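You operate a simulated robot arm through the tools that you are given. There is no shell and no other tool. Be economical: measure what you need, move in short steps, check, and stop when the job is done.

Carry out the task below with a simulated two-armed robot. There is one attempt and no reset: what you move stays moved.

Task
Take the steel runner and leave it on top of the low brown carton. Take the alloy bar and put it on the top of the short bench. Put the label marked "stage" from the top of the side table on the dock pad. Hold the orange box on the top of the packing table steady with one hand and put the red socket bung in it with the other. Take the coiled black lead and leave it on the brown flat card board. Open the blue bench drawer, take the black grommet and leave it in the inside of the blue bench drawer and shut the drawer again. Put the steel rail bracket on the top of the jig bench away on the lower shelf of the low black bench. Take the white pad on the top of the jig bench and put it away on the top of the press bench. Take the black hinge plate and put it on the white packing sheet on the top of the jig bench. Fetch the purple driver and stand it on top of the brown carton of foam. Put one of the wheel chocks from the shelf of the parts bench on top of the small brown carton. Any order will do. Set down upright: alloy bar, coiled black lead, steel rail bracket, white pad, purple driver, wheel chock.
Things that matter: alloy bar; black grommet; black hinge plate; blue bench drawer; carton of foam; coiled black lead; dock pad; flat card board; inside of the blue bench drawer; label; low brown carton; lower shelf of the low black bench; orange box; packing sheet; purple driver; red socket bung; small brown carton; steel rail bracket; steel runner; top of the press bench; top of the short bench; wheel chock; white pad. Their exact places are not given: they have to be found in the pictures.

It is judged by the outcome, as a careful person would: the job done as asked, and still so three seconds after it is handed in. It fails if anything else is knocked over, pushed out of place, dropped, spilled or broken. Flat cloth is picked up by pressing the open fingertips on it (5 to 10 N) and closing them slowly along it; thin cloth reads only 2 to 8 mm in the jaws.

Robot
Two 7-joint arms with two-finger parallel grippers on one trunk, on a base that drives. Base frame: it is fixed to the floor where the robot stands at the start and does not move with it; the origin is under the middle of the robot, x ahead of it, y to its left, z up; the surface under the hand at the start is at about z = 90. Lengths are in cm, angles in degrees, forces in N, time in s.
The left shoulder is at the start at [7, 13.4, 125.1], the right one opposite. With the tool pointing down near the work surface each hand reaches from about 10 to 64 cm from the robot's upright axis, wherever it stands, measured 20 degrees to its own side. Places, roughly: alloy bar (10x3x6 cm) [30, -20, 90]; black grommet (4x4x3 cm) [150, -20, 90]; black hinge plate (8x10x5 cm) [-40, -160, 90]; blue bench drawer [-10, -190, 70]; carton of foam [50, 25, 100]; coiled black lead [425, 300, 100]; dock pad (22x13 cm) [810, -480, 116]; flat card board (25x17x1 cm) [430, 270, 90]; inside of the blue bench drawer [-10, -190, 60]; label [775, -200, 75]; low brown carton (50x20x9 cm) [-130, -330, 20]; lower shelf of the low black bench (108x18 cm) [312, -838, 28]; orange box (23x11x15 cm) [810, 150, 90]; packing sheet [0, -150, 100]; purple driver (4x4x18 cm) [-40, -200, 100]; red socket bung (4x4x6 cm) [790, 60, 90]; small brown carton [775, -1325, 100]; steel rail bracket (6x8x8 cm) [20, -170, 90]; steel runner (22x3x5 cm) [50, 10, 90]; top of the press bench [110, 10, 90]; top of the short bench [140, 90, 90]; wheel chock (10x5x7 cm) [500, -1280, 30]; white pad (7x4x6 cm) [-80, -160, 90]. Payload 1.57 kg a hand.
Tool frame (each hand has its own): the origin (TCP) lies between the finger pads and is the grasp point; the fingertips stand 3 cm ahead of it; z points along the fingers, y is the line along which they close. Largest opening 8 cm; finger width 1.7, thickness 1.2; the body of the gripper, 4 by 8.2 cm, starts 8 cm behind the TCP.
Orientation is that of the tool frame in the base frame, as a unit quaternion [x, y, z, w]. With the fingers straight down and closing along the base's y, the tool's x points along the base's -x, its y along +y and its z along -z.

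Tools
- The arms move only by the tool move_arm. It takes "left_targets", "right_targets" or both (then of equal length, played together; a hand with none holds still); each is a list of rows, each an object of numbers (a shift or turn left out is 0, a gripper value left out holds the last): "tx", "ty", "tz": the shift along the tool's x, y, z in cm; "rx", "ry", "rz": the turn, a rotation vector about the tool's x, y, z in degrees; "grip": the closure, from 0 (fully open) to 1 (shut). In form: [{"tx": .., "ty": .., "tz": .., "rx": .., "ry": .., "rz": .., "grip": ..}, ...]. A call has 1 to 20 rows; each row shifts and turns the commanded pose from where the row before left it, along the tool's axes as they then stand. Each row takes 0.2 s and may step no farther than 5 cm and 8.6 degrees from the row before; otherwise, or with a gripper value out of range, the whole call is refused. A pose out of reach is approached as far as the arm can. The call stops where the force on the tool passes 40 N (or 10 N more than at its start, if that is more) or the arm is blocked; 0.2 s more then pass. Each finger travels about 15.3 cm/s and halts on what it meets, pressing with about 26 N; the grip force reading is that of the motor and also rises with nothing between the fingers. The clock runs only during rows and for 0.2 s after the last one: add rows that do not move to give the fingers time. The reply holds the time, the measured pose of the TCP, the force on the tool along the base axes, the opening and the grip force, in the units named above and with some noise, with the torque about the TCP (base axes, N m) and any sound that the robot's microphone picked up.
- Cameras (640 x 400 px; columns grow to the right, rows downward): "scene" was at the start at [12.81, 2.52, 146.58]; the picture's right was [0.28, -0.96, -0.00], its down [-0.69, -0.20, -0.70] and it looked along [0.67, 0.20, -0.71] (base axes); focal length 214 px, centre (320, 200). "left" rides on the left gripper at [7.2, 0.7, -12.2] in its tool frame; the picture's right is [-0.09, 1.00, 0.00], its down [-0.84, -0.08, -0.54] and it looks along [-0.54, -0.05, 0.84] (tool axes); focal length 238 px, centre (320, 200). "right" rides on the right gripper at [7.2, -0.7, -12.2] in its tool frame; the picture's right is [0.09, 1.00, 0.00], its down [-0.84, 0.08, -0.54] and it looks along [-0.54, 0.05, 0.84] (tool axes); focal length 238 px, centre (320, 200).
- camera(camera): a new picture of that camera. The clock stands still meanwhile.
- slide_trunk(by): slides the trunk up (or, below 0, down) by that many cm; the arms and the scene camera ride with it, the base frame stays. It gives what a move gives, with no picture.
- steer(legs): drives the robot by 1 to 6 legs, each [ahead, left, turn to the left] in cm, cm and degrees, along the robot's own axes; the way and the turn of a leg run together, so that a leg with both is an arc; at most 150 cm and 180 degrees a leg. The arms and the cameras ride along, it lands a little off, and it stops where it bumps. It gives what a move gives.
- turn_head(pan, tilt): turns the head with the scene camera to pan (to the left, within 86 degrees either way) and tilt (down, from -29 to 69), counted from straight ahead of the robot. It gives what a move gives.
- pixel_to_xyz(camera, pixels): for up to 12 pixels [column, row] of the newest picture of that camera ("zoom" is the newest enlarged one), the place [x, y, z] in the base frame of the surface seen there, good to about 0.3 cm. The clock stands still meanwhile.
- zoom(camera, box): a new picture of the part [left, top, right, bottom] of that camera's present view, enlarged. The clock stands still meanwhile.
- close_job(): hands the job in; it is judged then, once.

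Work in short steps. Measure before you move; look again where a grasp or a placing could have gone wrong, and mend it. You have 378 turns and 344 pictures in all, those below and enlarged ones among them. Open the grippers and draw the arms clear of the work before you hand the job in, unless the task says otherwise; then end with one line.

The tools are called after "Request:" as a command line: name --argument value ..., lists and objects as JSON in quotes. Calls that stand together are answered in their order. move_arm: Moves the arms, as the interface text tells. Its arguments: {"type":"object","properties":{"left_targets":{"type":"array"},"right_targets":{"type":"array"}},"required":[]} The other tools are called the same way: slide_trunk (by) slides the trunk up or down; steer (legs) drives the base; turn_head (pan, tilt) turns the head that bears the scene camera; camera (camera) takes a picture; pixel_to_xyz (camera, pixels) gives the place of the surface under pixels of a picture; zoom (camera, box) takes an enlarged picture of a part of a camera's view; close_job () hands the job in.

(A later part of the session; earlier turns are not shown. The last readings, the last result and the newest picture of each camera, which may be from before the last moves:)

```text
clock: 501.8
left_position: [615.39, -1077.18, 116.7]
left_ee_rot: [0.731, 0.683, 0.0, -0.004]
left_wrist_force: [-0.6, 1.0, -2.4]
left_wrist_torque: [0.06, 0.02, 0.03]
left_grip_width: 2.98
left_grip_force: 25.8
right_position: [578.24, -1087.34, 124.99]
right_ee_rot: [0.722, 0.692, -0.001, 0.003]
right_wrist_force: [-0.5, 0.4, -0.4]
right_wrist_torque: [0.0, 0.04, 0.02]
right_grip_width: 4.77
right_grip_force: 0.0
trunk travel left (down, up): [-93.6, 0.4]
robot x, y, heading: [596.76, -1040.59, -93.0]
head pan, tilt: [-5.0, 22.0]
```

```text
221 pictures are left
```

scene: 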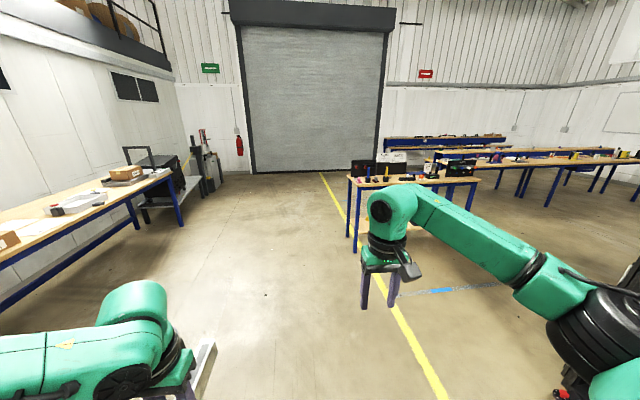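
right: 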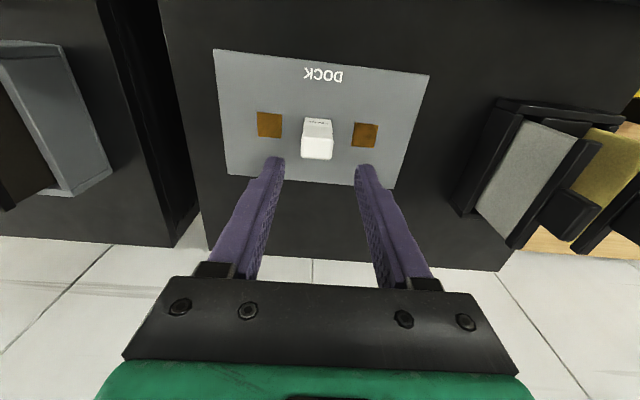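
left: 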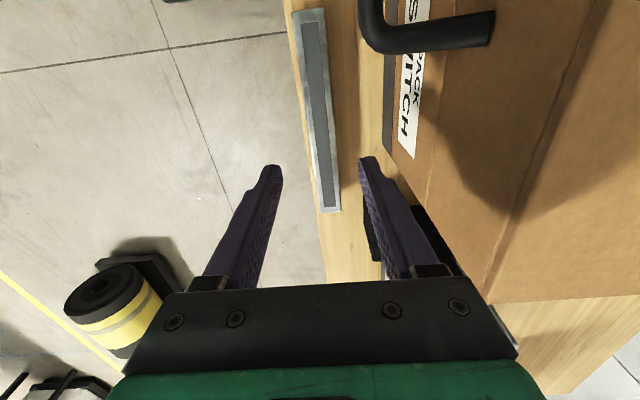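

I measure the table ahead and the left bench with the cartons.

Request:
pixel_to_xyz --camera "scene" --pixels '[[131, 170], [118, 180], [8, 238], [75, 205], [180, 180], [353, 187], [475, 183], [352, 250], [385, 235], [440, 215], [165, 182], [180, 226]]'

Request:
zoom --camera "scene" --box '[0, 120, 240, 270]'

Request:
zoom --camera "scene" --box '[330, 120, 540, 260]'

```text
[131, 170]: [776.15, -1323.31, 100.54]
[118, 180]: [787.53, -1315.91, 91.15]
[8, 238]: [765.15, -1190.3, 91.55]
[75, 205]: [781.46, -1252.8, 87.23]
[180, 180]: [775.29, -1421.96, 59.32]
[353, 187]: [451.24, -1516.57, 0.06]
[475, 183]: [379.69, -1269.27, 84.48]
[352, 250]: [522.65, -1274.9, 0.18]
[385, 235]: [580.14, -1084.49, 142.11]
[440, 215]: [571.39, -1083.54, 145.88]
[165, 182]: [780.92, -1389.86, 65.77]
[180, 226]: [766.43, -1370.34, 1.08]
```

```text
2.67 times, centred on (120, 195) of scene
```

zoom: 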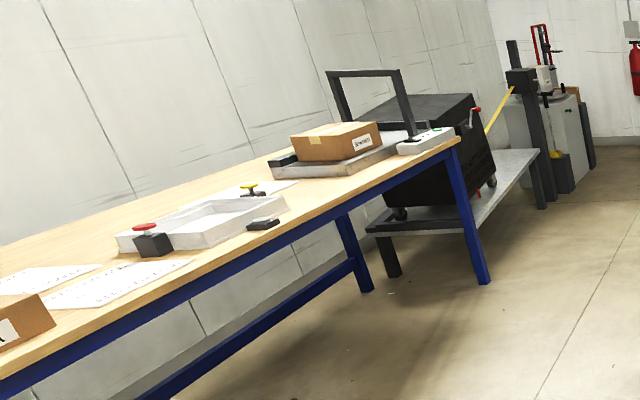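

```text
2.86 times, centred on (435, 190) of scene
```

zoom: 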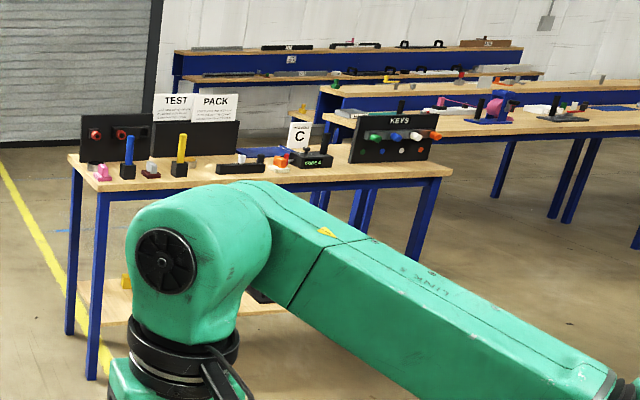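

The small carton's top is at (776,-1323,100.5). I drive to in front of the parts bench and look at its shelf.

Request:
steer --legs '[[90, -45, 3], [50, -40, 0]]'

Request:
slide_trunk --by -55

Request:
turn_head --pan 0 --tilt 30

Request:
camera --camera "scene"

```text
clock: 510.2
left_position: [531.43, -1214.97, 116.64]
left_ee_rot: [0.71, 0.704, 0.0, -0.005]
left_wrist_force: [0.5, 1.0, -3.8]
left_wrist_torque: [0.05, 0.04, 0.02]
left_grip_width: 2.97
left_grip_force: 26.2
right_position: [494.81, -1227.46, 124.98]
right_ee_rot: [0.702, 0.712, -0.001, 0.004]
right_wrist_force: [0.4, 0.7, 0.4]
right_wrist_torque: [0.01, -0.03, 0.0]
right_grip_width: 4.81
right_grip_force: 0.0
trunk travel left (down, up): [-93.6, 0.4]
robot x, y, heading: [510.69, -1180.04, -89.9]
head pan, tilt: [-5.0, 22.0]
```

```text
refused: -55 is not a number from -40 to 40
```

```text
clock: 510.9
left_position: [531.28, -1215.15, 116.66]
left_ee_rot: [0.711, 0.703, 0.001, -0.006]
left_wrist_force: [0.1, -0.9, -4.0]
left_wrist_torque: [0.04, -0.02, 0.02]
left_grip_width: 2.97
left_grip_force: 26.3
right_position: [494.82, -1227.44, 124.98]
right_ee_rot: [0.702, 0.712, -0.001, 0.003]
right_wrist_force: [0.3, 0.7, 0.4]
right_wrist_torque: [0.03, -0.01, -0.01]
right_grip_width: 4.79
right_grip_force: 0.1
trunk travel left (down, up): [-93.6, 0.4]
robot x, y, heading: [510.04, -1179.42, -89.5]
head pan, tilt: [0.0, 30.0]
```

```text
218 pictures are left
```

scene: 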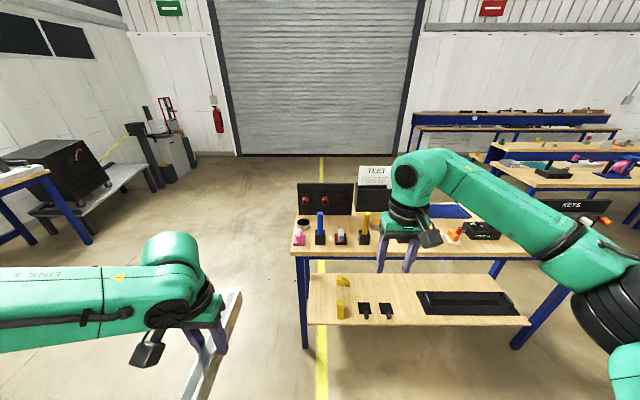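

Request:
zoom --camera "scene" --box '[290, 240, 540, 340]'

Request:
pixel_to_xyz --camera "scene" --pixels '[[340, 290], [340, 310], [363, 308], [386, 308], [343, 279], [365, 315], [325, 300], [310, 322], [303, 250], [420, 318], [350, 285]]'

```text
2.56 times, centred on (415, 290) of scene
```

zoom: 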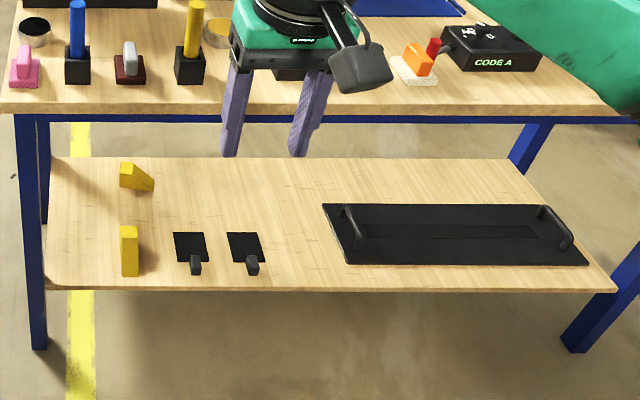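

```text
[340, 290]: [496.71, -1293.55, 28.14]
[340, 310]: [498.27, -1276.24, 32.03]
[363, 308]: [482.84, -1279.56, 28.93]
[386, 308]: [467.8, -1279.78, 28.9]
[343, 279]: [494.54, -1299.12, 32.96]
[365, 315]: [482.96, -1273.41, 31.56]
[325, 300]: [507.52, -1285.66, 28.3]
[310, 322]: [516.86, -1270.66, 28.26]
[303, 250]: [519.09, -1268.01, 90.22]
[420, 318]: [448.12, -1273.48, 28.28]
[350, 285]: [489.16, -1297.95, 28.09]
```

Two yellow wheel chocks on the shelf (z 28): the front one at (498,-1276). I move the left hand outward and lower the trunk 60 cm.

Request:
move_arm --left_targets '[{"ty": 4.8}, {"ty": 4.8}, {"ty": 3}]'

Request:
slide_trunk --by -40

Request:
slide_trunk --by -20

Request:
turn_head --pan 0 --tilt 35

Request:
camera --camera "scene"

```text
clock: 511.7
left_position: [543.97, -1215.22, 116.56]
left_ee_rot: [0.711, 0.703, 0.001, -0.006]
left_wrist_force: [0.2, -0.1, -3.5]
left_wrist_torque: [0.03, 0.0, 0.03]
left_grip_width: 2.99
left_grip_force: 25.7
right_position: [494.69, -1227.57, 124.93]
right_ee_rot: [0.701, 0.713, -0.001, 0.003]
right_wrist_force: [0.7, 0.8, 1.5]
right_wrist_torque: [-0.03, -0.02, 0.0]
right_grip_width: 4.8
right_grip_force: 0.1
trunk travel left (down, up): [-93.6, 0.4]
robot x, y, heading: [510.89, -1179.88, -89.3]
head pan, tilt: [0.0, 30.0]
```

```text
clock: 515.5
left_position: [543.87, -1215.16, 76.55]
left_ee_rot: [0.711, 0.703, 0.001, -0.006]
left_wrist_force: [-0.3, -0.2, -3.6]
left_wrist_torque: [0.06, 0.03, 0.0]
left_grip_width: 2.95
left_grip_force: 25.9
right_position: [494.69, -1227.51, 84.92]
right_ee_rot: [0.702, 0.713, -0.001, 0.003]
right_wrist_force: [0.7, 0.1, 0.7]
right_wrist_torque: [0.0, 0.01, 0.01]
right_grip_width: 4.83
right_grip_force: 0.0
trunk travel left (down, up): [-53.6, 40.4]
robot x, y, heading: [510.35, -1180.14, -89.7]
head pan, tilt: [0.0, 30.0]
```

```text
clock: 517.7
left_position: [543.85, -1215.12, 56.7]
left_ee_rot: [0.711, 0.703, 0.001, -0.005]
left_wrist_force: [-1.1, -0.1, -3.1]
left_wrist_torque: [0.02, 0.0, 0.02]
left_grip_width: 2.98
left_grip_force: 25.8
right_position: [494.68, -1227.55, 65.05]
right_ee_rot: [0.701, 0.713, -0.001, 0.003]
right_wrist_force: [0.2, -0.8, 0.6]
right_wrist_torque: [-0.04, 0.02, 0.03]
right_grip_width: 4.78
right_grip_force: 0.0
trunk travel left (down, up): [-33.6, 60.4]
robot x, y, heading: [510.53, -1180.05, -89.8]
head pan, tilt: [0.0, 30.0]
```

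```text
clock: 518.4
left_position: [543.77, -1215.27, 56.6]
left_ee_rot: [0.711, 0.703, 0.001, -0.005]
left_wrist_force: [0.4, -0.5, -3.3]
left_wrist_torque: [0.03, 0.01, 0.01]
left_grip_width: 2.98
left_grip_force: 26.1
right_position: [494.88, -1227.57, 64.82]
right_ee_rot: [0.701, 0.713, -0.001, 0.003]
right_wrist_force: [0.1, 0.2, 0.0]
right_wrist_torque: [-0.02, 0.0, 0.03]
right_grip_width: 4.8
right_grip_force: 0.0
trunk travel left (down, up): [-33.6, 60.4]
robot x, y, heading: [510.39, -1180.03, -89.7]
head pan, tilt: [0.0, 35.0]
```

```text
216 pictures are left
```

scene: 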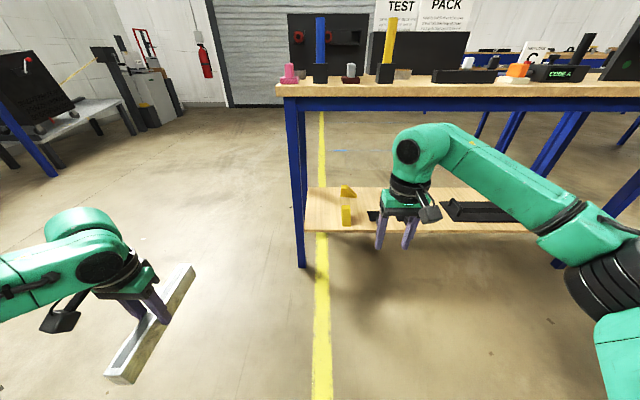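

Request:
zoom --camera "scene" --box '[300, 170, 400, 240]'

Request:
pixel_to_xyz --camera "scene" --pixels '[[347, 210], [342, 222], [350, 222], [347, 203], [346, 195], [343, 188], [355, 192], [342, 210], [351, 210], [320, 228]]'

```text
5.71 times, centred on (350, 205) of scene
```

zoom: 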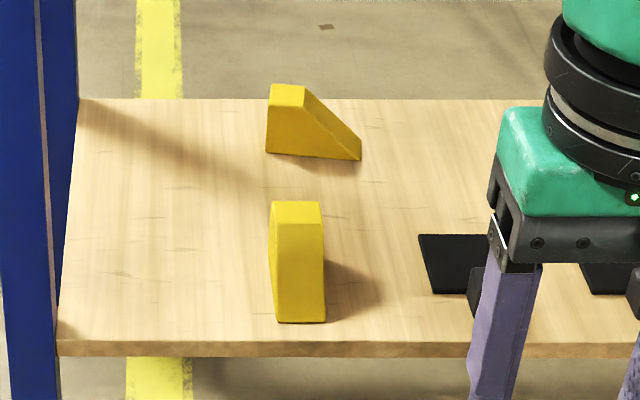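

```text
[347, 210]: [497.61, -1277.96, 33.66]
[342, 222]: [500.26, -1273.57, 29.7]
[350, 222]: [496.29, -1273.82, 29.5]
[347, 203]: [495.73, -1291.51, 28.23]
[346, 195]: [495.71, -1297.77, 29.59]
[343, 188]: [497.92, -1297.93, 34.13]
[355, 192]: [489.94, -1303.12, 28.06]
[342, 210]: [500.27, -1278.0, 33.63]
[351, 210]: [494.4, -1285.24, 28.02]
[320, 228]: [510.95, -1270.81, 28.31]
```

The front chock spans x 496–500.4, y -1273.5..-1283.5, wedge with its low side toward me. I open the right hand, tilt it 40 degrees forward and lower it, then drive in.

Request:
move_arm --right_targets '[{"ry": -8, "grip": 0}, {"ry": -8}, {"ry": -8}, {"ry": -8}, {"ry": -8}, {"tx": 2.6, "tz": 3}, {"tx": 2.6, "tz": 3}, {"tx": 2.6, "tz": 3}, {"tx": 2.6, "tz": 3}, {"tx": 2.6, "tz": 3}, {}]'

Request:
steer --legs '[[35, 3, 0]]'

Request:
camera --camera "right"

Request:
camera --camera "scene"

```text
clock: 520.8
left_position: [543.86, -1215.21, 56.59]
left_ee_rot: [0.711, 0.703, 0.001, -0.005]
left_wrist_force: [0.2, -0.7, -3.8]
left_wrist_torque: [0.06, -0.03, 0.0]
left_grip_width: 2.98
left_grip_force: 26.4
right_position: [494.87, -1227.39, 45.19]
right_ee_rot: [0.659, 0.669, -0.24, 0.247]
right_wrist_force: [-0.5, -0.1, -0.6]
right_wrist_torque: [0.03, -0.02, 0.0]
right_grip_width: 7.97
right_grip_force: 0.1
trunk travel left (down, up): [-33.6, 60.4]
robot x, y, heading: [510.71, -1179.84, -89.6]
head pan, tilt: [0.0, 35.0]
```

```text
clock: 523.0
left_position: [546.89, -1250.31, 56.58]
left_ee_rot: [0.712, 0.702, 0.002, -0.005]
left_wrist_force: [0.6, -0.5, -3.7]
left_wrist_torque: [0.03, 0.02, -0.03]
left_grip_width: 2.97
left_grip_force: 25.5
right_position: [497.79, -1262.48, 45.08]
right_ee_rot: [0.66, 0.668, -0.241, 0.247]
right_wrist_force: [0.2, 0.8, 0.4]
right_wrist_torque: [-0.02, -0.02, -0.01]
right_grip_width: 7.96
right_grip_force: 0.0
trunk travel left (down, up): [-33.6, 60.4]
robot x, y, heading: [513.5, -1215.14, -89.7]
head pan, tilt: [0.0, 35.0]
```

```text
214 pictures are left
```

right: 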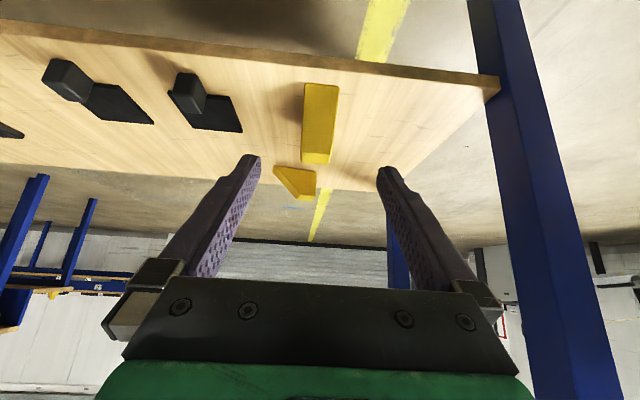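

```text
213 pictures are left
```

scene: 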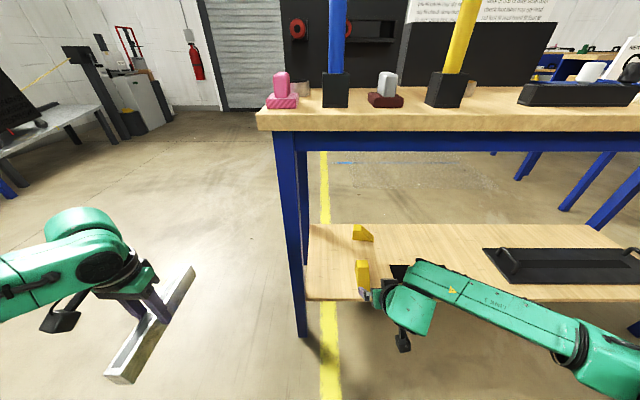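

Aligned (chock at column 320). I push along to the grasp point.

Request:
move_arm --right_targets '[{"tz": 4.18, "tx": -0.93}, {"tz": 4.18, "tx": -0.93, "ty": 0.2}, {"tz": 4.18, "tx": -0.93}, {"tz": 4.18, "tx": -0.93}, {}]'

Request:
camera --camera "right"

```text
clock: 524.2
left_position: [546.77, -1250.34, 56.59]
left_ee_rot: [0.712, 0.702, 0.002, -0.005]
left_wrist_force: [-0.1, 0.2, -2.9]
left_wrist_torque: [0.07, 0.02, 0.01]
left_grip_width: 2.97
left_grip_force: 26.2
right_position: [498.29, -1276.06, 34.84]
right_ee_rot: [0.66, 0.667, -0.242, 0.247]
right_wrist_force: [-0.3, -0.2, -0.4]
right_wrist_torque: [0.01, 0.02, -0.02]
right_grip_width: 8.0
right_grip_force: 0.2
trunk travel left (down, up): [-33.6, 60.4]
robot x, y, heading: [513.58, -1214.82, -90.0]
head pan, tilt: [0.0, 35.0]
```

```text
212 pictures are left
```

right: 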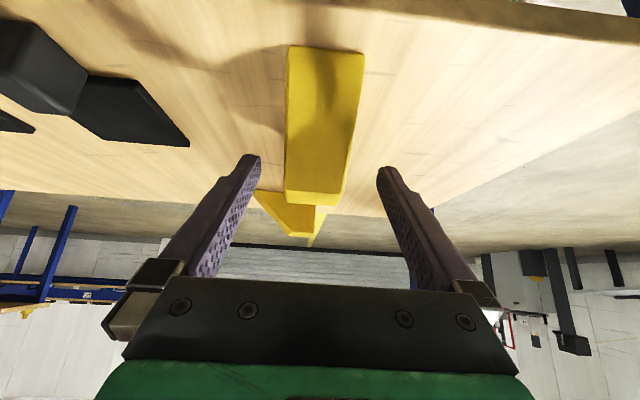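

I go the last 4 cm and close.

Request:
move_arm --right_targets '[{"tz": 3.9, "tx": -0.95}, {}, {"grip": 0.3}, {"grip": 1}, {"grip": 1}, {"grip": 1}]'

Request:
camera --camera "right"

```text
clock: 525.6
left_position: [546.86, -1250.32, 56.63]
left_ee_rot: [0.712, 0.702, 0.001, -0.005]
left_wrist_force: [0.0, 0.3, -4.0]
left_wrist_torque: [0.03, 0.0, 0.0]
left_grip_width: 2.98
left_grip_force: 25.7
right_position: [498.27, -1279.25, 32.38]
right_ee_rot: [0.66, 0.668, -0.241, 0.246]
right_wrist_force: [-2.4, -1.1, 0.2]
right_wrist_torque: [0.0, 0.03, -0.01]
right_grip_width: 4.37
right_grip_force: 26.3
trunk travel left (down, up): [-33.6, 60.4]
robot x, y, heading: [513.7, -1215.24, -89.7]
head pan, tilt: [0.0, 35.0]
```

```text
211 pictures are left
```

right: 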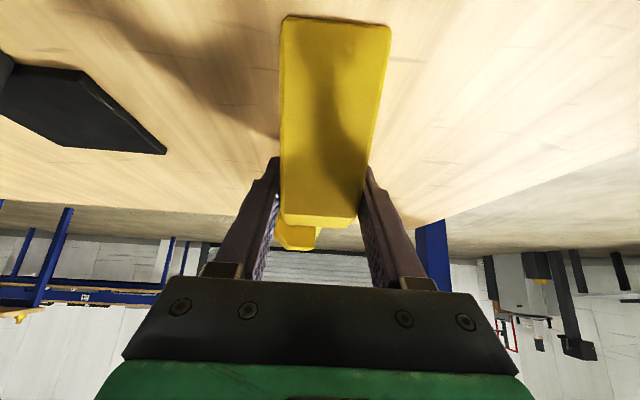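

Gripped (4.4 cm). I lift 6 cm with the trunk and reverse out.

Request:
slide_trunk --by 6

Request:
steer --legs '[[-60, 0, 0]]'

Request:
slide_trunk --by 40

Request:
camera --camera "right"

```text
clock: 526.6
left_position: [547.03, -1250.38, 62.49]
left_ee_rot: [0.712, 0.702, 0.002, -0.006]
left_wrist_force: [0.6, -0.1, -3.7]
left_wrist_torque: [0.06, -0.01, 0.0]
left_grip_width: 2.99
left_grip_force: 26.1
right_position: [498.34, -1279.3, 38.27]
right_ee_rot: [0.66, 0.668, -0.241, 0.246]
right_wrist_force: [0.0, -0.5, -2.9]
right_wrist_torque: [-0.05, -0.01, -0.02]
right_grip_width: 4.35
right_grip_force: 26.0
trunk travel left (down, up): [-39.6, 54.4]
robot x, y, heading: [513.68, -1214.92, -89.8]
head pan, tilt: [0.0, 35.0]
```

```text
clock: 530.0
left_position: [546.57, -1190.49, 62.55]
left_ee_rot: [0.711, 0.703, 0.001, -0.005]
left_wrist_force: [0.5, 0.2, -3.6]
left_wrist_torque: [-0.01, 0.02, 0.02]
left_grip_width: 2.98
left_grip_force: 25.9
right_position: [498.17, -1219.45, 38.34]
right_ee_rot: [0.66, 0.667, -0.241, 0.247]
right_wrist_force: [-0.1, -0.1, -2.5]
right_wrist_torque: [0.01, 0.01, 0.0]
right_grip_width: 4.37
right_grip_force: 25.5
trunk travel left (down, up): [-39.6, 54.4]
robot x, y, heading: [513.3, -1155.27, -90.0]
head pan, tilt: [0.0, 35.0]
```

```text
clock: 533.8
left_position: [546.69, -1190.54, 102.74]
left_ee_rot: [0.711, 0.703, 0.001, -0.005]
left_wrist_force: [-0.5, -0.2, -3.0]
left_wrist_torque: [0.07, 0.04, 0.02]
left_grip_width: 2.98
left_grip_force: 26.1
right_position: [498.27, -1219.49, 78.26]
right_ee_rot: [0.66, 0.668, -0.24, 0.246]
right_wrist_force: [-0.5, 0.3, -3.5]
right_wrist_torque: [0.0, -0.04, 0.01]
right_grip_width: 4.38
right_grip_force: 26.4
trunk travel left (down, up): [-79.6, 14.4]
robot x, y, heading: [513.58, -1155.47, -90.0]
head pan, tilt: [0.0, 35.0]
```

```text
210 pictures are left
```

right: 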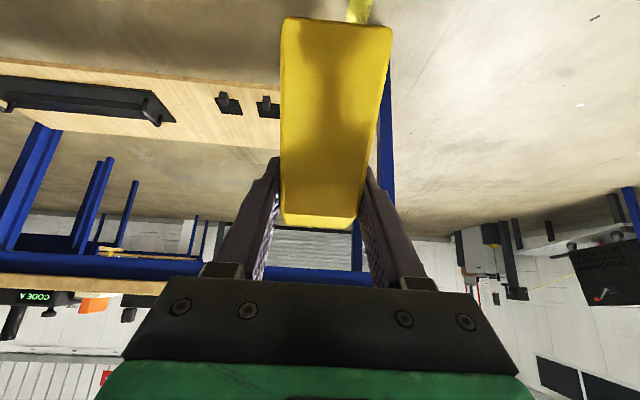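

I draw the chock in and up, turn to face east and drive toward the small carton.

Request:
move_arm --right_targets '[{"tz": -4.6}, {"tz": -4.6}, {"tz": -4.6}, {"tz": -4.6}, {"tz": -4.6}, {"tz": -4.6}, {"tz": -4.6}]' --left_targets '[{"ty": -4}, {"ty": -4}, {"ty": -4}, {}, {}, {}, {}]'

Request:
steer --legs '[[0, 0, 90], [145, 0, 0], [20, -140, 0]]'

Request:
turn_head --pan -10 --tilt 25

Request:
camera --camera "scene"

```text
clock: 535.4
left_position: [534.78, -1190.32, 102.75]
left_ee_rot: [0.711, 0.703, -0.001, -0.004]
left_wrist_force: [0.7, -0.4, -3.6]
left_wrist_torque: [0.04, 0.02, 0.0]
left_grip_width: 2.98
left_grip_force: 26.1
right_position: [497.74, -1198.51, 102.91]
right_ee_rot: [0.659, 0.668, -0.241, 0.247]
right_wrist_force: [0.2, 0.3, -1.9]
right_wrist_torque: [0.0, -0.03, 0.03]
right_grip_width: 4.38
right_grip_force: 26.3
trunk travel left (down, up): [-79.6, 14.4]
robot x, y, heading: [514.08, -1155.05, -89.8]
head pan, tilt: [0.0, 35.0]
```

```text
clock: 553.1
left_position: [715.95, -1271.56, 102.69]
left_ee_rot: [-0.005, 1.0, -0.003, -0.005]
left_wrist_force: [0.5, 0.1, -3.7]
left_wrist_torque: [0.02, 0.07, -0.02]
left_grip_width: 2.96
left_grip_force: 25.9
right_position: [725.04, -1308.37, 102.91]
right_ee_rot: [-0.015, 0.939, 0.007, 0.344]
right_wrist_force: [0.1, -0.2, -3.1]
right_wrist_torque: [0.05, -0.01, 0.03]
right_grip_width: 4.38
right_grip_force: 26.6
trunk travel left (down, up): [-79.6, 14.4]
robot x, y, heading: [681.03, -1293.53, 1.6]
head pan, tilt: [0.0, 35.0]
```

```text
clock: 553.8
left_position: [715.95, -1271.62, 102.69]
left_ee_rot: [-0.005, 1.0, -0.003, -0.004]
left_wrist_force: [0.0, 0.1, -3.0]
left_wrist_torque: [-0.02, 0.05, 0.01]
left_grip_width: 2.95
left_grip_force: 25.9
right_position: [724.96, -1308.44, 102.9]
right_ee_rot: [-0.014, 0.939, 0.007, 0.344]
right_wrist_force: [1.2, -0.2, -2.4]
right_wrist_torque: [0.0, -0.01, -0.01]
right_grip_width: 4.37
right_grip_force: 25.8
trunk travel left (down, up): [-79.6, 14.4]
robot x, y, heading: [681.34, -1293.12, 1.3]
head pan, tilt: [-10.0, 25.0]
```

```text
209 pictures are left
```

scene: 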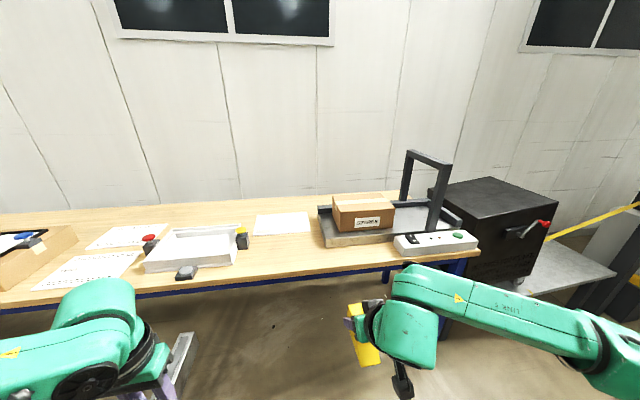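

Request:
zoom --camera "scene" --box '[300, 140, 500, 265]'

Request:
pixel_to_xyz --camera "scene" --pixels '[[334, 198], [384, 196], [341, 212], [394, 209], [362, 204], [325, 240], [400, 235], [330, 210], [430, 222], [340, 270], [365, 205]]'

```text
3.20 times, centred on (400, 202) of scene
```

zoom: 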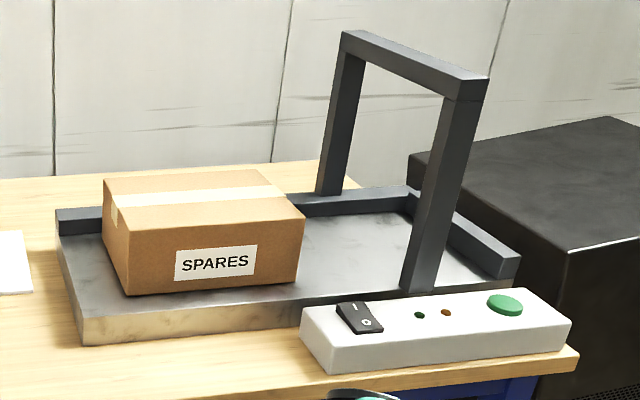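

```text
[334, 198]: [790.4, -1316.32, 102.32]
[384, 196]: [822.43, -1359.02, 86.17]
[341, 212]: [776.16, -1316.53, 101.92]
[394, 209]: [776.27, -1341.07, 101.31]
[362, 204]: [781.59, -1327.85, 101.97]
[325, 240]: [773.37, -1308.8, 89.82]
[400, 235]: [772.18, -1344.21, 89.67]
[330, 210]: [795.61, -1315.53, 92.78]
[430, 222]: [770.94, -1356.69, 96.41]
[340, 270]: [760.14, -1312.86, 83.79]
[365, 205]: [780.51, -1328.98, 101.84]
```

The SPARES carton: top z 102, x 775–793, y -1341..-1316. I raise the trunk 10 cm and drive in, aiming the chock at its middle.

Request:
slide_trunk --by 10

Request:
steer --legs '[[52, -19.5, -1.4]]'

Request:
camera --camera "scene"

Request:
camera --camera "right"

```text
clock: 555.1
left_position: [715.85, -1271.7, 112.67]
left_ee_rot: [-0.005, 1.0, -0.003, -0.004]
left_wrist_force: [0.5, 0.9, -3.5]
left_wrist_torque: [-0.02, 0.04, -0.01]
left_grip_width: 2.97
left_grip_force: 25.6
right_position: [724.97, -1308.35, 112.86]
right_ee_rot: [-0.016, 0.939, 0.008, 0.344]
right_wrist_force: [0.4, 0.1, -2.3]
right_wrist_torque: [-0.05, 0.02, 0.02]
right_grip_width: 4.39
right_grip_force: 26.0
trunk travel left (down, up): [-89.6, 4.4]
robot x, y, heading: [681.1, -1293.68, 1.2]
head pan, tilt: [-10.0, 25.0]
```

```text
clock: 558.4
left_position: [769.06, -1291.55, 112.78]
left_ee_rot: [0.011, 1.0, -0.003, -0.005]
left_wrist_force: [0.4, -0.1, -3.6]
left_wrist_torque: [-0.03, 0.05, -0.02]
left_grip_width: 2.97
left_grip_force: 25.8
right_position: [776.92, -1328.68, 113.0]
right_ee_rot: [-0.002, 0.938, 0.002, 0.345]
right_wrist_force: [-0.4, -0.6, -2.4]
right_wrist_torque: [0.02, -0.05, 0.0]
right_grip_width: 4.35
right_grip_force: 26.3
trunk travel left (down, up): [-89.6, 4.4]
robot x, y, heading: [733.45, -1312.64, -0.3]
head pan, tilt: [-10.0, 25.0]
```

```text
207 pictures are left
```

scene: 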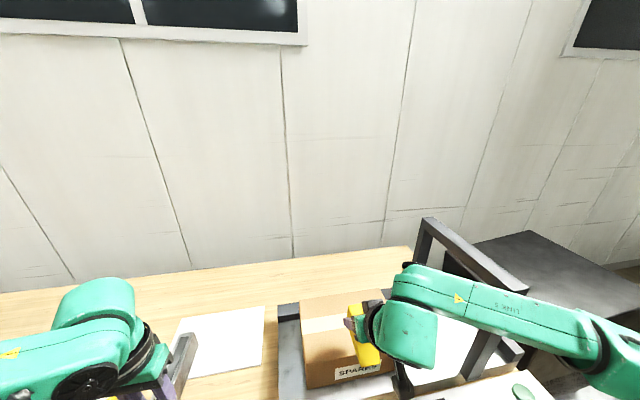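

```text
206 pictures are left
```

right: 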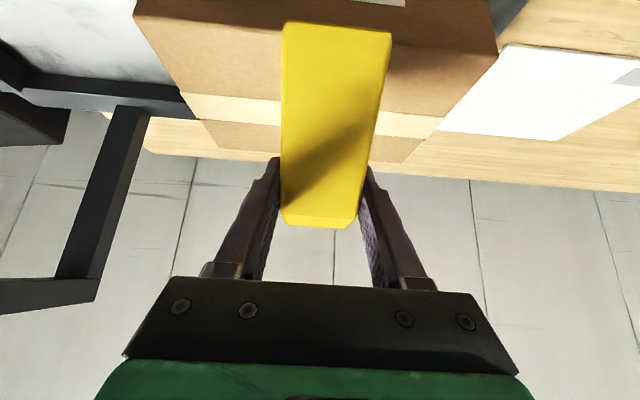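

I move forward 8 cm, then lower toward the carton top.

Request:
move_arm --right_targets '[{"tx": -3.06, "tz": 2.57}, {"tx": -3.06, "tz": 2.57}, {"tx": 1.8, "tz": 2.1}, {"tx": 1.75, "tz": 2.1}, {}]'

Request:
camera --camera "scene"

```text
clock: 559.6
left_position: [769.1, -1291.73, 112.7]
left_ee_rot: [0.013, 1.0, -0.003, -0.006]
left_wrist_force: [0.1, -0.5, -4.3]
left_wrist_torque: [-0.03, 0.05, 0.0]
left_grip_width: 2.96
left_grip_force: 26.6
right_position: [785.22, -1328.57, 107.4]
right_ee_rot: [-0.002, 0.939, 0.003, 0.345]
right_wrist_force: [0.0, -0.4, -2.7]
right_wrist_torque: [0.0, -0.01, -0.02]
right_grip_width: 4.38
right_grip_force: 26.3
trunk travel left (down, up): [-89.6, 4.4]
robot x, y, heading: [733.47, -1312.77, -0.1]
head pan, tilt: [-10.0, 25.0]
```

```text
205 pictures are left
```

scene: 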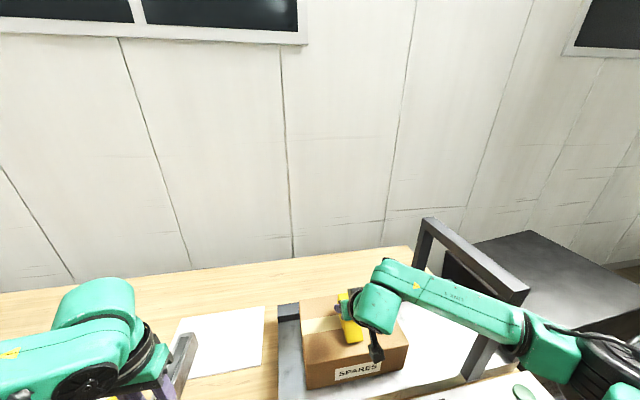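

Request:
move_arm --right_targets '[{"tx": 0.45, "tz": 0.54}, {"tx": 0.26, "tz": 0.31}, {}]'

```text
clock: 560.4
left_position: [769.14, -1291.65, 112.65]
left_ee_rot: [0.011, 1.0, -0.003, -0.004]
left_wrist_force: [-0.4, 0.1, -3.2]
left_wrist_torque: [-0.02, 0.01, 0.0]
left_grip_width: 2.98
left_grip_force: 26.1
right_position: [785.19, -1328.61, 106.38]
right_ee_rot: [-0.001, 0.939, 0.002, 0.344]
right_wrist_force: [0.2, -0.2, -0.3]
right_wrist_torque: [-0.05, 0.04, 0.02]
right_grip_width: 4.36
right_grip_force: 26.0
trunk travel left (down, up): [-89.6, 4.4]
robot x, y, heading: [733.48, -1312.48, -0.5]
head pan, tilt: [-10.0, 25.0]
```

Nearly touching (load reading falling). A touch lower.

Request:
move_arm --right_targets '[{"tx": 0.2, "tz": 0.23}, {}]'

Request:
camera --camera "right"

```text
clock: 561.0
left_position: [768.88, -1291.52, 112.71]
left_ee_rot: [0.012, 1.0, -0.003, -0.005]
left_wrist_force: [0.1, -0.1, -3.3]
left_wrist_torque: [-0.04, 0.0, 0.01]
left_grip_width: 2.99
left_grip_force: 26.5
right_position: [785.09, -1328.63, 106.35]
right_ee_rot: [-0.001, 0.938, 0.003, 0.348]
right_wrist_force: [5.2, -3.2, 18.8]
right_wrist_torque: [-0.48, 0.8, 0.05]
right_grip_width: 4.4
right_grip_force: 26.0
trunk travel left (down, up): [-89.6, 4.4]
robot x, y, heading: [733.65, -1312.62, -0.3]
head pan, tilt: [-10.0, 25.0]
```

```text
204 pictures are left
```

right: 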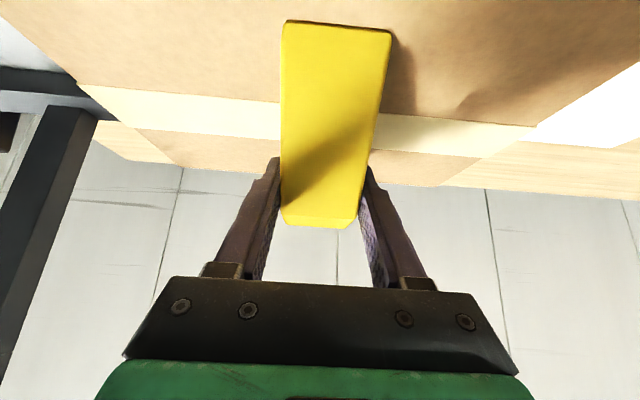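

Firm contact; I ease a hair, open, and withdraw along the tool axis.

Request:
move_arm --right_targets '[{"tx": -0.1, "tz": -0.12}, {"grip": 0.35}, {"grip": 0.2}, {"grip": 0.1}, {"tz": -2}, {"tz": -4}, {"tz": -4.5}, {"tz": -4.5}]'

Request:
camera --camera "scene"

Request:
camera --camera "right"

```text
clock: 562.8
left_position: [768.95, -1291.64, 112.63]
left_ee_rot: [0.011, 1.0, -0.003, -0.005]
left_wrist_force: [0.1, -0.2, -3.9]
left_wrist_torque: [-0.03, 0.04, 0.0]
left_grip_width: 2.99
left_grip_force: 25.8
right_position: [775.2, -1328.61, 117.71]
right_ee_rot: [-0.002, 0.938, 0.003, 0.345]
right_wrist_force: [-0.1, 0.2, 0.7]
right_wrist_torque: [0.0, 0.02, -0.01]
right_grip_width: 7.22
right_grip_force: 0.1
trunk travel left (down, up): [-89.6, 4.4]
robot x, y, heading: [733.88, -1312.75, -0.2]
head pan, tilt: [-10.0, 25.0]
```

```text
203 pictures are left
```

scene: 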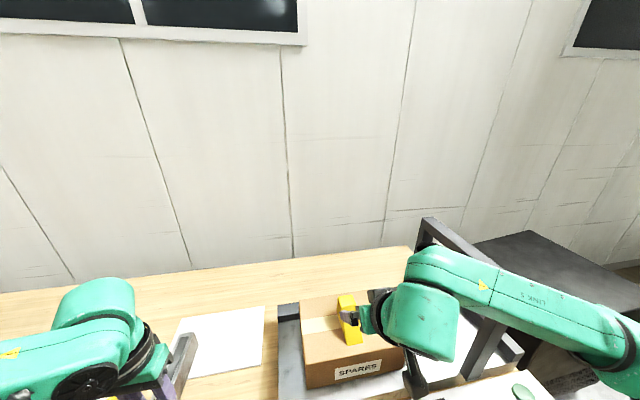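

```text
202 pictures are left
```

right: 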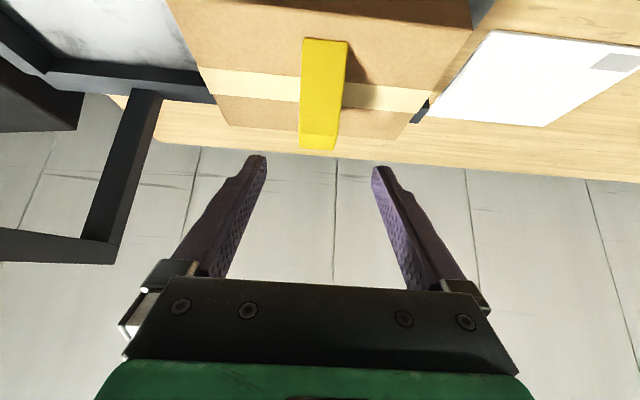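

The chock stands on the SPARES carton. I back off, level the right hand, and drive back north.

Request:
steer --legs '[[-60, 0, 0]]'

Request:
move_arm --right_targets '[{"ry": 8}, {"ry": 8}, {"ry": 8}, {"ry": 8}, {"ry": 8}, {"tx": 2}]'

Request:
steer --legs '[[-40, 0, 90], [145, 0, 0], [145, 0, 0], [145, 0, 0], [145, 0, 0], [145, 0, 0]]'

Request:
turn_head --pan 45 --tilt 15

Request:
camera --camera "scene"

```text
clock: 566.2
left_position: [708.47, -1291.29, 112.51]
left_ee_rot: [0.011, 1.0, -0.002, -0.006]
left_wrist_force: [0.1, -0.3, -3.4]
left_wrist_torque: [0.01, 0.02, 0.0]
left_grip_width: 2.97
left_grip_force: 25.8
right_position: [714.94, -1328.19, 117.56]
right_ee_rot: [0.0, 0.939, 0.002, 0.344]
right_wrist_force: [-0.4, 0.0, 0.0]
right_wrist_torque: [0.03, 0.05, 0.01]
right_grip_width: 7.2
right_grip_force: 0.1
trunk travel left (down, up): [-89.6, 4.4]
robot x, y, heading: [672.8, -1311.93, -0.5]
head pan, tilt: [-10.0, 25.0]
```

```text
clock: 567.6
left_position: [708.35, -1291.26, 112.76]
left_ee_rot: [0.011, 1.0, -0.002, -0.005]
left_wrist_force: [-0.2, 0.4, -2.5]
left_wrist_torque: [0.02, 0.07, -0.01]
left_grip_width: 2.97
left_grip_force: 25.9
right_position: [712.53, -1328.14, 117.71]
right_ee_rot: [-0.003, 1.0, 0.003, 0.003]
right_wrist_force: [-0.2, 0.1, 0.5]
right_wrist_torque: [0.02, 0.01, 0.0]
right_grip_width: 7.21
right_grip_force: 0.2
trunk travel left (down, up): [-89.6, 4.4]
robot x, y, heading: [672.63, -1312.21, -0.2]
head pan, tilt: [-10.0, 25.0]
```

```text
clock: 605.9
left_position: [627.99, -576.37, 112.62]
left_ee_rot: [-0.699, 0.716, -0.005, -0.002]
left_wrist_force: [-0.3, 0.2, -2.9]
left_wrist_torque: [-0.05, 0.03, -0.01]
left_grip_width: 2.96
left_grip_force: 26.1
right_position: [664.93, -572.01, 117.63]
right_ee_rot: [0.708, -0.706, -0.003, 0.0]
right_wrist_force: [-0.1, -0.9, 0.7]
right_wrist_torque: [0.0, 0.0, 0.0]
right_grip_width: 7.19
right_grip_force: 0.1
trunk travel left (down, up): [-89.6, 4.4]
robot x, y, heading: [648.77, -611.86, 89.4]
head pan, tilt: [-10.0, 25.0]
cut short: leg 1
```

```text
clock: 607.1
left_position: [627.99, -576.18, 112.72]
left_ee_rot: [-0.699, 0.715, -0.005, -0.002]
left_wrist_force: [-0.3, 0.6, -3.3]
left_wrist_torque: [-0.05, 0.02, -0.05]
left_grip_width: 2.97
left_grip_force: 26.3
right_position: [664.85, -571.9, 117.59]
right_ee_rot: [0.708, -0.707, -0.003, -0.001]
right_wrist_force: [0.5, -0.2, -0.3]
right_wrist_torque: [0.02, 0.02, -0.04]
right_grip_width: 7.2
right_grip_force: 0.1
trunk travel left (down, up): [-89.6, 4.4]
robot x, y, heading: [648.99, -611.94, 89.8]
head pan, tilt: [45.0, 15.0]
```

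```text
201 pictures are left
```

scene: 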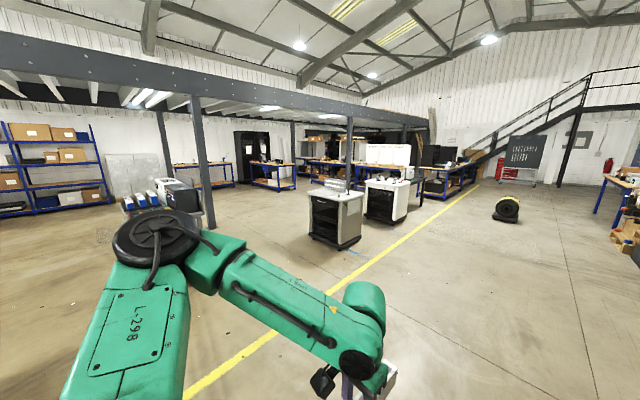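

Open floor to the west. I turn to face west and look for the way to the low brown carton.

Request:
pixel_to_xyz --camera "scene" --pixels '[[212, 228], [335, 248], [310, 235], [168, 185], [280, 186], [250, 180], [120, 210], [45, 205], [300, 160], [240, 215]]'

Request:
steer --legs '[[0, 0, 75]]'

Request:
turn_head --pan 0 --tilt 12

Request:
camera --camera "scene"

```text
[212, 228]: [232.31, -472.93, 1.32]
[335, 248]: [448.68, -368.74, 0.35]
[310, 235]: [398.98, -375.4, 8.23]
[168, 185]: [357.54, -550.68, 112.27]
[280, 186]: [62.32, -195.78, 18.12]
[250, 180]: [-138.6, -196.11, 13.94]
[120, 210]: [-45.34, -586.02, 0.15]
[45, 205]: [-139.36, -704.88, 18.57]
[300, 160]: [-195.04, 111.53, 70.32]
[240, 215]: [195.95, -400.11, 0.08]
```

```text
clock: 610.7
left_position: [608.86, -621.84, 112.7]
left_ee_rot: [0.988, -0.153, 0.005, -0.003]
left_wrist_force: [0.6, 0.1, -3.5]
left_wrist_torque: [-0.02, -0.07, 0.02]
left_grip_width: 2.96
left_grip_force: 25.8
right_position: [615.08, -585.19, 117.54]
right_ee_rot: [0.99, -0.141, -0.003, 0.002]
right_wrist_force: [-0.2, 0.4, -0.2]
right_wrist_torque: [0.03, 0.01, 0.02]
right_grip_width: 7.2
right_grip_force: 0.0
trunk travel left (down, up): [-89.6, 4.4]
robot x, y, heading: [648.61, -611.78, 163.5]
head pan, tilt: [45.0, 15.0]
```

```text
clock: 611.8
left_position: [608.93, -621.78, 112.64]
left_ee_rot: [0.988, -0.153, 0.004, -0.002]
left_wrist_force: [-0.5, 0.3, -2.8]
left_wrist_torque: [0.0, -0.05, 0.0]
left_grip_width: 2.98
left_grip_force: 25.5
right_position: [615.24, -585.25, 117.52]
right_ee_rot: [0.99, -0.14, -0.002, 0.001]
right_wrist_force: [0.4, -0.3, -0.6]
right_wrist_torque: [0.02, 0.0, 0.02]
right_grip_width: 7.19
right_grip_force: 0.1
trunk travel left (down, up): [-89.6, 4.4]
robot x, y, heading: [648.75, -611.91, 163.3]
head pan, tilt: [0.0, 12.0]
```

```text
200 pictures are left
```

scene: 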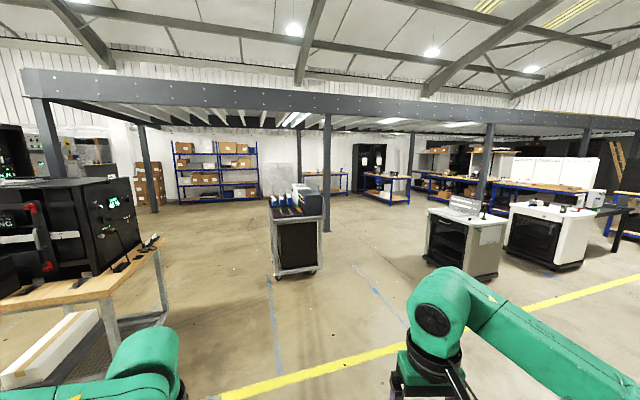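

I measure the trolley and cabinet feet for the gap.

Request:
pixel_to_xyz --camera "scene" --pixels '[[318, 272], [277, 278], [498, 278], [428, 262], [326, 228], [470, 205], [430, 200], [320, 262]]'

```text
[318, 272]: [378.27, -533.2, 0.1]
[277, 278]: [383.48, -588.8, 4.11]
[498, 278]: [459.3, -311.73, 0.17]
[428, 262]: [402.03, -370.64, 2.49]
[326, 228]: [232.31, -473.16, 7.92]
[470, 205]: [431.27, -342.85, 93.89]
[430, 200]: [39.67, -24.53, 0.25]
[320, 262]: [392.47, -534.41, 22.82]
```

I drive through at y about -440, then shift north past the column.

Request:
steer --legs '[[0, 0, 16.7], [0, -145, 0], [0, -27, 0], [145, 0, 0], [135, 0, 0]]'

Request:
turn_head --pan 10 --tilt 22

Request:
camera --camera "scene"

```text
clock: 634.7
left_position: [331.89, -463.54, 112.68]
left_ee_rot: [1.0, -0.002, 0.004, -0.004]
left_wrist_force: [0.4, -1.0, -3.1]
left_wrist_torque: [0.0, -0.05, -0.02]
left_grip_width: 3.01
left_grip_force: 26.0
right_position: [326.82, -426.92, 117.69]
right_ee_rot: [1.0, 0.011, -0.004, 0.001]
right_wrist_force: [-0.8, -0.5, 1.1]
right_wrist_torque: [0.01, 0.01, 0.02]
right_grip_width: 7.21
right_grip_force: 0.1
trunk travel left (down, up): [-89.6, 4.4]
robot x, y, heading: [366.93, -441.77, -179.1]
head pan, tilt: [0.0, 12.0]
```

```text
clock: 635.5
left_position: [331.76, -463.55, 112.72]
left_ee_rot: [1.0, -0.002, 0.005, -0.003]
left_wrist_force: [1.2, 0.9, -3.2]
left_wrist_torque: [-0.01, -0.05, 0.03]
left_grip_width: 2.96
left_grip_force: 25.5
right_position: [326.81, -426.74, 117.64]
right_ee_rot: [1.0, 0.011, -0.003, 0.001]
right_wrist_force: [-0.2, 0.7, 0.4]
right_wrist_torque: [-0.02, 0.01, 0.02]
right_grip_width: 7.21
right_grip_force: 0.1
trunk travel left (down, up): [-89.6, 4.4]
robot x, y, heading: [366.96, -441.9, -179.6]
head pan, tilt: [10.0, 22.0]
```

```text
199 pictures are left
```

scene: 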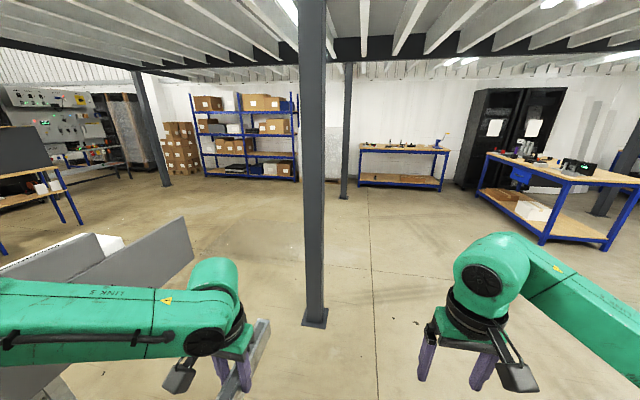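

Request:
zoom --camera "scene" --box '[320, 110, 480, 210]'

Request:
pixel_to_xyz --camera "scene" --pixels '[[400, 181], [360, 180], [440, 185], [400, 150], [545, 208], [530, 240], [250, 178], [400, 200]]'

```text
4.00 times, centred on (400, 160) of scene
```

zoom: 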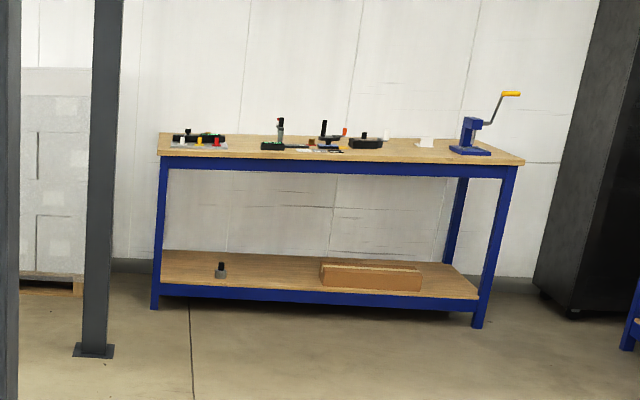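

```text
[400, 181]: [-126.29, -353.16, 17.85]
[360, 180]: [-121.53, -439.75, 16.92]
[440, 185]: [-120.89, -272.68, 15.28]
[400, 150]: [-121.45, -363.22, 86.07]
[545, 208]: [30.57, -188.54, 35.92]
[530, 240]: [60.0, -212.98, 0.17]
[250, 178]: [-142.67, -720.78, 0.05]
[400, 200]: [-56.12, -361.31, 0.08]
```

The low carton lies on the lower shelf of the far bench around (-130,-330). I drive there, past the column.

Request:
steer --legs '[[30, -42, 0], [145, 0, 0], [145, 0, 0], [75, 0, 0]]'

Request:
slide_trunk --by -35

Request:
turn_head --pan 0 --tilt 30

Request:
camera --camera "scene"

```text
clock: 655.9
left_position: [-67.41, -422.78, 112.7]
left_ee_rot: [1.0, -0.013, 0.004, -0.003]
left_wrist_force: [0.1, -0.2, -4.5]
left_wrist_torque: [0.02, -0.04, 0.03]
left_grip_width: 2.97
left_grip_force: 26.4
right_position: [-71.51, -385.94, 117.65]
right_ee_rot: [1.0, 0.001, -0.004, 0.001]
right_wrist_force: [0.0, -0.1, -1.2]
right_wrist_torque: [-0.01, 0.03, -0.01]
right_grip_width: 7.2
right_grip_force: 0.1
trunk travel left (down, up): [-89.6, 4.4]
robot x, y, heading: [-31.67, -402.24, 179.6]
head pan, tilt: [10.0, 22.0]
```

```text
clock: 659.3
left_position: [-67.51, -422.83, 77.65]
left_ee_rot: [1.0, -0.012, 0.005, -0.004]
left_wrist_force: [-0.6, -0.5, -2.8]
left_wrist_torque: [-0.05, -0.05, -0.02]
left_grip_width: 2.98
left_grip_force: 26.9
right_position: [-71.72, -385.97, 82.46]
right_ee_rot: [1.0, 0.001, -0.003, 0.002]
right_wrist_force: [-0.6, 0.3, 0.6]
right_wrist_torque: [-0.04, 0.0, 0.02]
right_grip_width: 7.2
right_grip_force: 0.0
trunk travel left (down, up): [-54.6, 39.4]
robot x, y, heading: [-31.76, -402.07, 179.6]
head pan, tilt: [10.0, 22.0]
```

```text
clock: 660.0
left_position: [-67.36, -422.72, 77.76]
left_ee_rot: [1.0, -0.013, 0.006, -0.004]
left_wrist_force: [-0.4, 0.3, -2.9]
left_wrist_torque: [0.0, -0.05, 0.01]
left_grip_width: 2.96
left_grip_force: 26.2
right_position: [-71.77, -385.88, 82.62]
right_ee_rot: [1.0, 0.001, -0.003, 0.002]
right_wrist_force: [0.1, 0.6, 0.7]
right_wrist_torque: [-0.05, 0.02, 0.04]
right_grip_width: 7.18
right_grip_force: 0.1
trunk travel left (down, up): [-54.6, 39.4]
robot x, y, heading: [-32.04, -402.0, 179.6]
head pan, tilt: [0.0, 30.0]
```

```text
197 pictures are left
```

scene: 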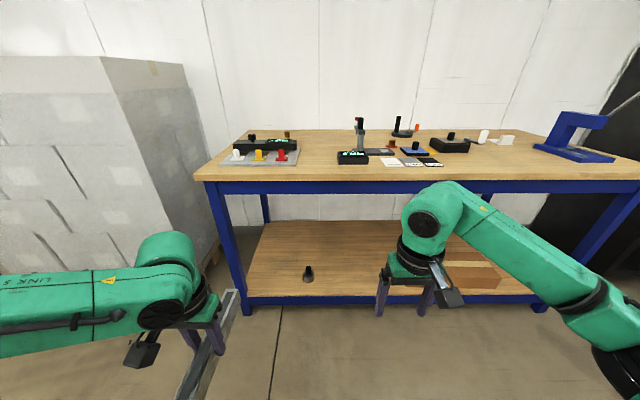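

The carton is at (480,275). I sidestep north 92 and look again.

Request:
steer --legs '[[0, -92, 0]]'

Request:
camera --camera "scene"

```text
clock: 664.8
left_position: [-66.6, -331.79, 77.72]
left_ee_rot: [1.0, -0.012, 0.006, -0.002]
left_wrist_force: [0.4, -0.4, -3.6]
left_wrist_torque: [0.0, 0.0, 0.06]
left_grip_width: 2.98
left_grip_force: 25.7
right_position: [-70.81, -294.94, 82.64]
right_ee_rot: [1.0, 0.001, -0.003, 0.003]
right_wrist_force: [0.3, 0.8, -0.3]
right_wrist_torque: [0.0, -0.01, -0.04]
right_grip_width: 7.2
right_grip_force: 0.1
trunk travel left (down, up): [-54.6, 39.4]
robot x, y, heading: [-31.62, -310.97, 179.4]
head pan, tilt: [0.0, 30.0]
```

```text
196 pictures are left
```

scene: 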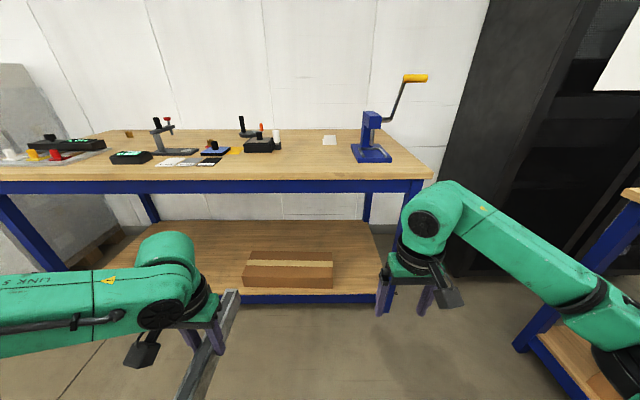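

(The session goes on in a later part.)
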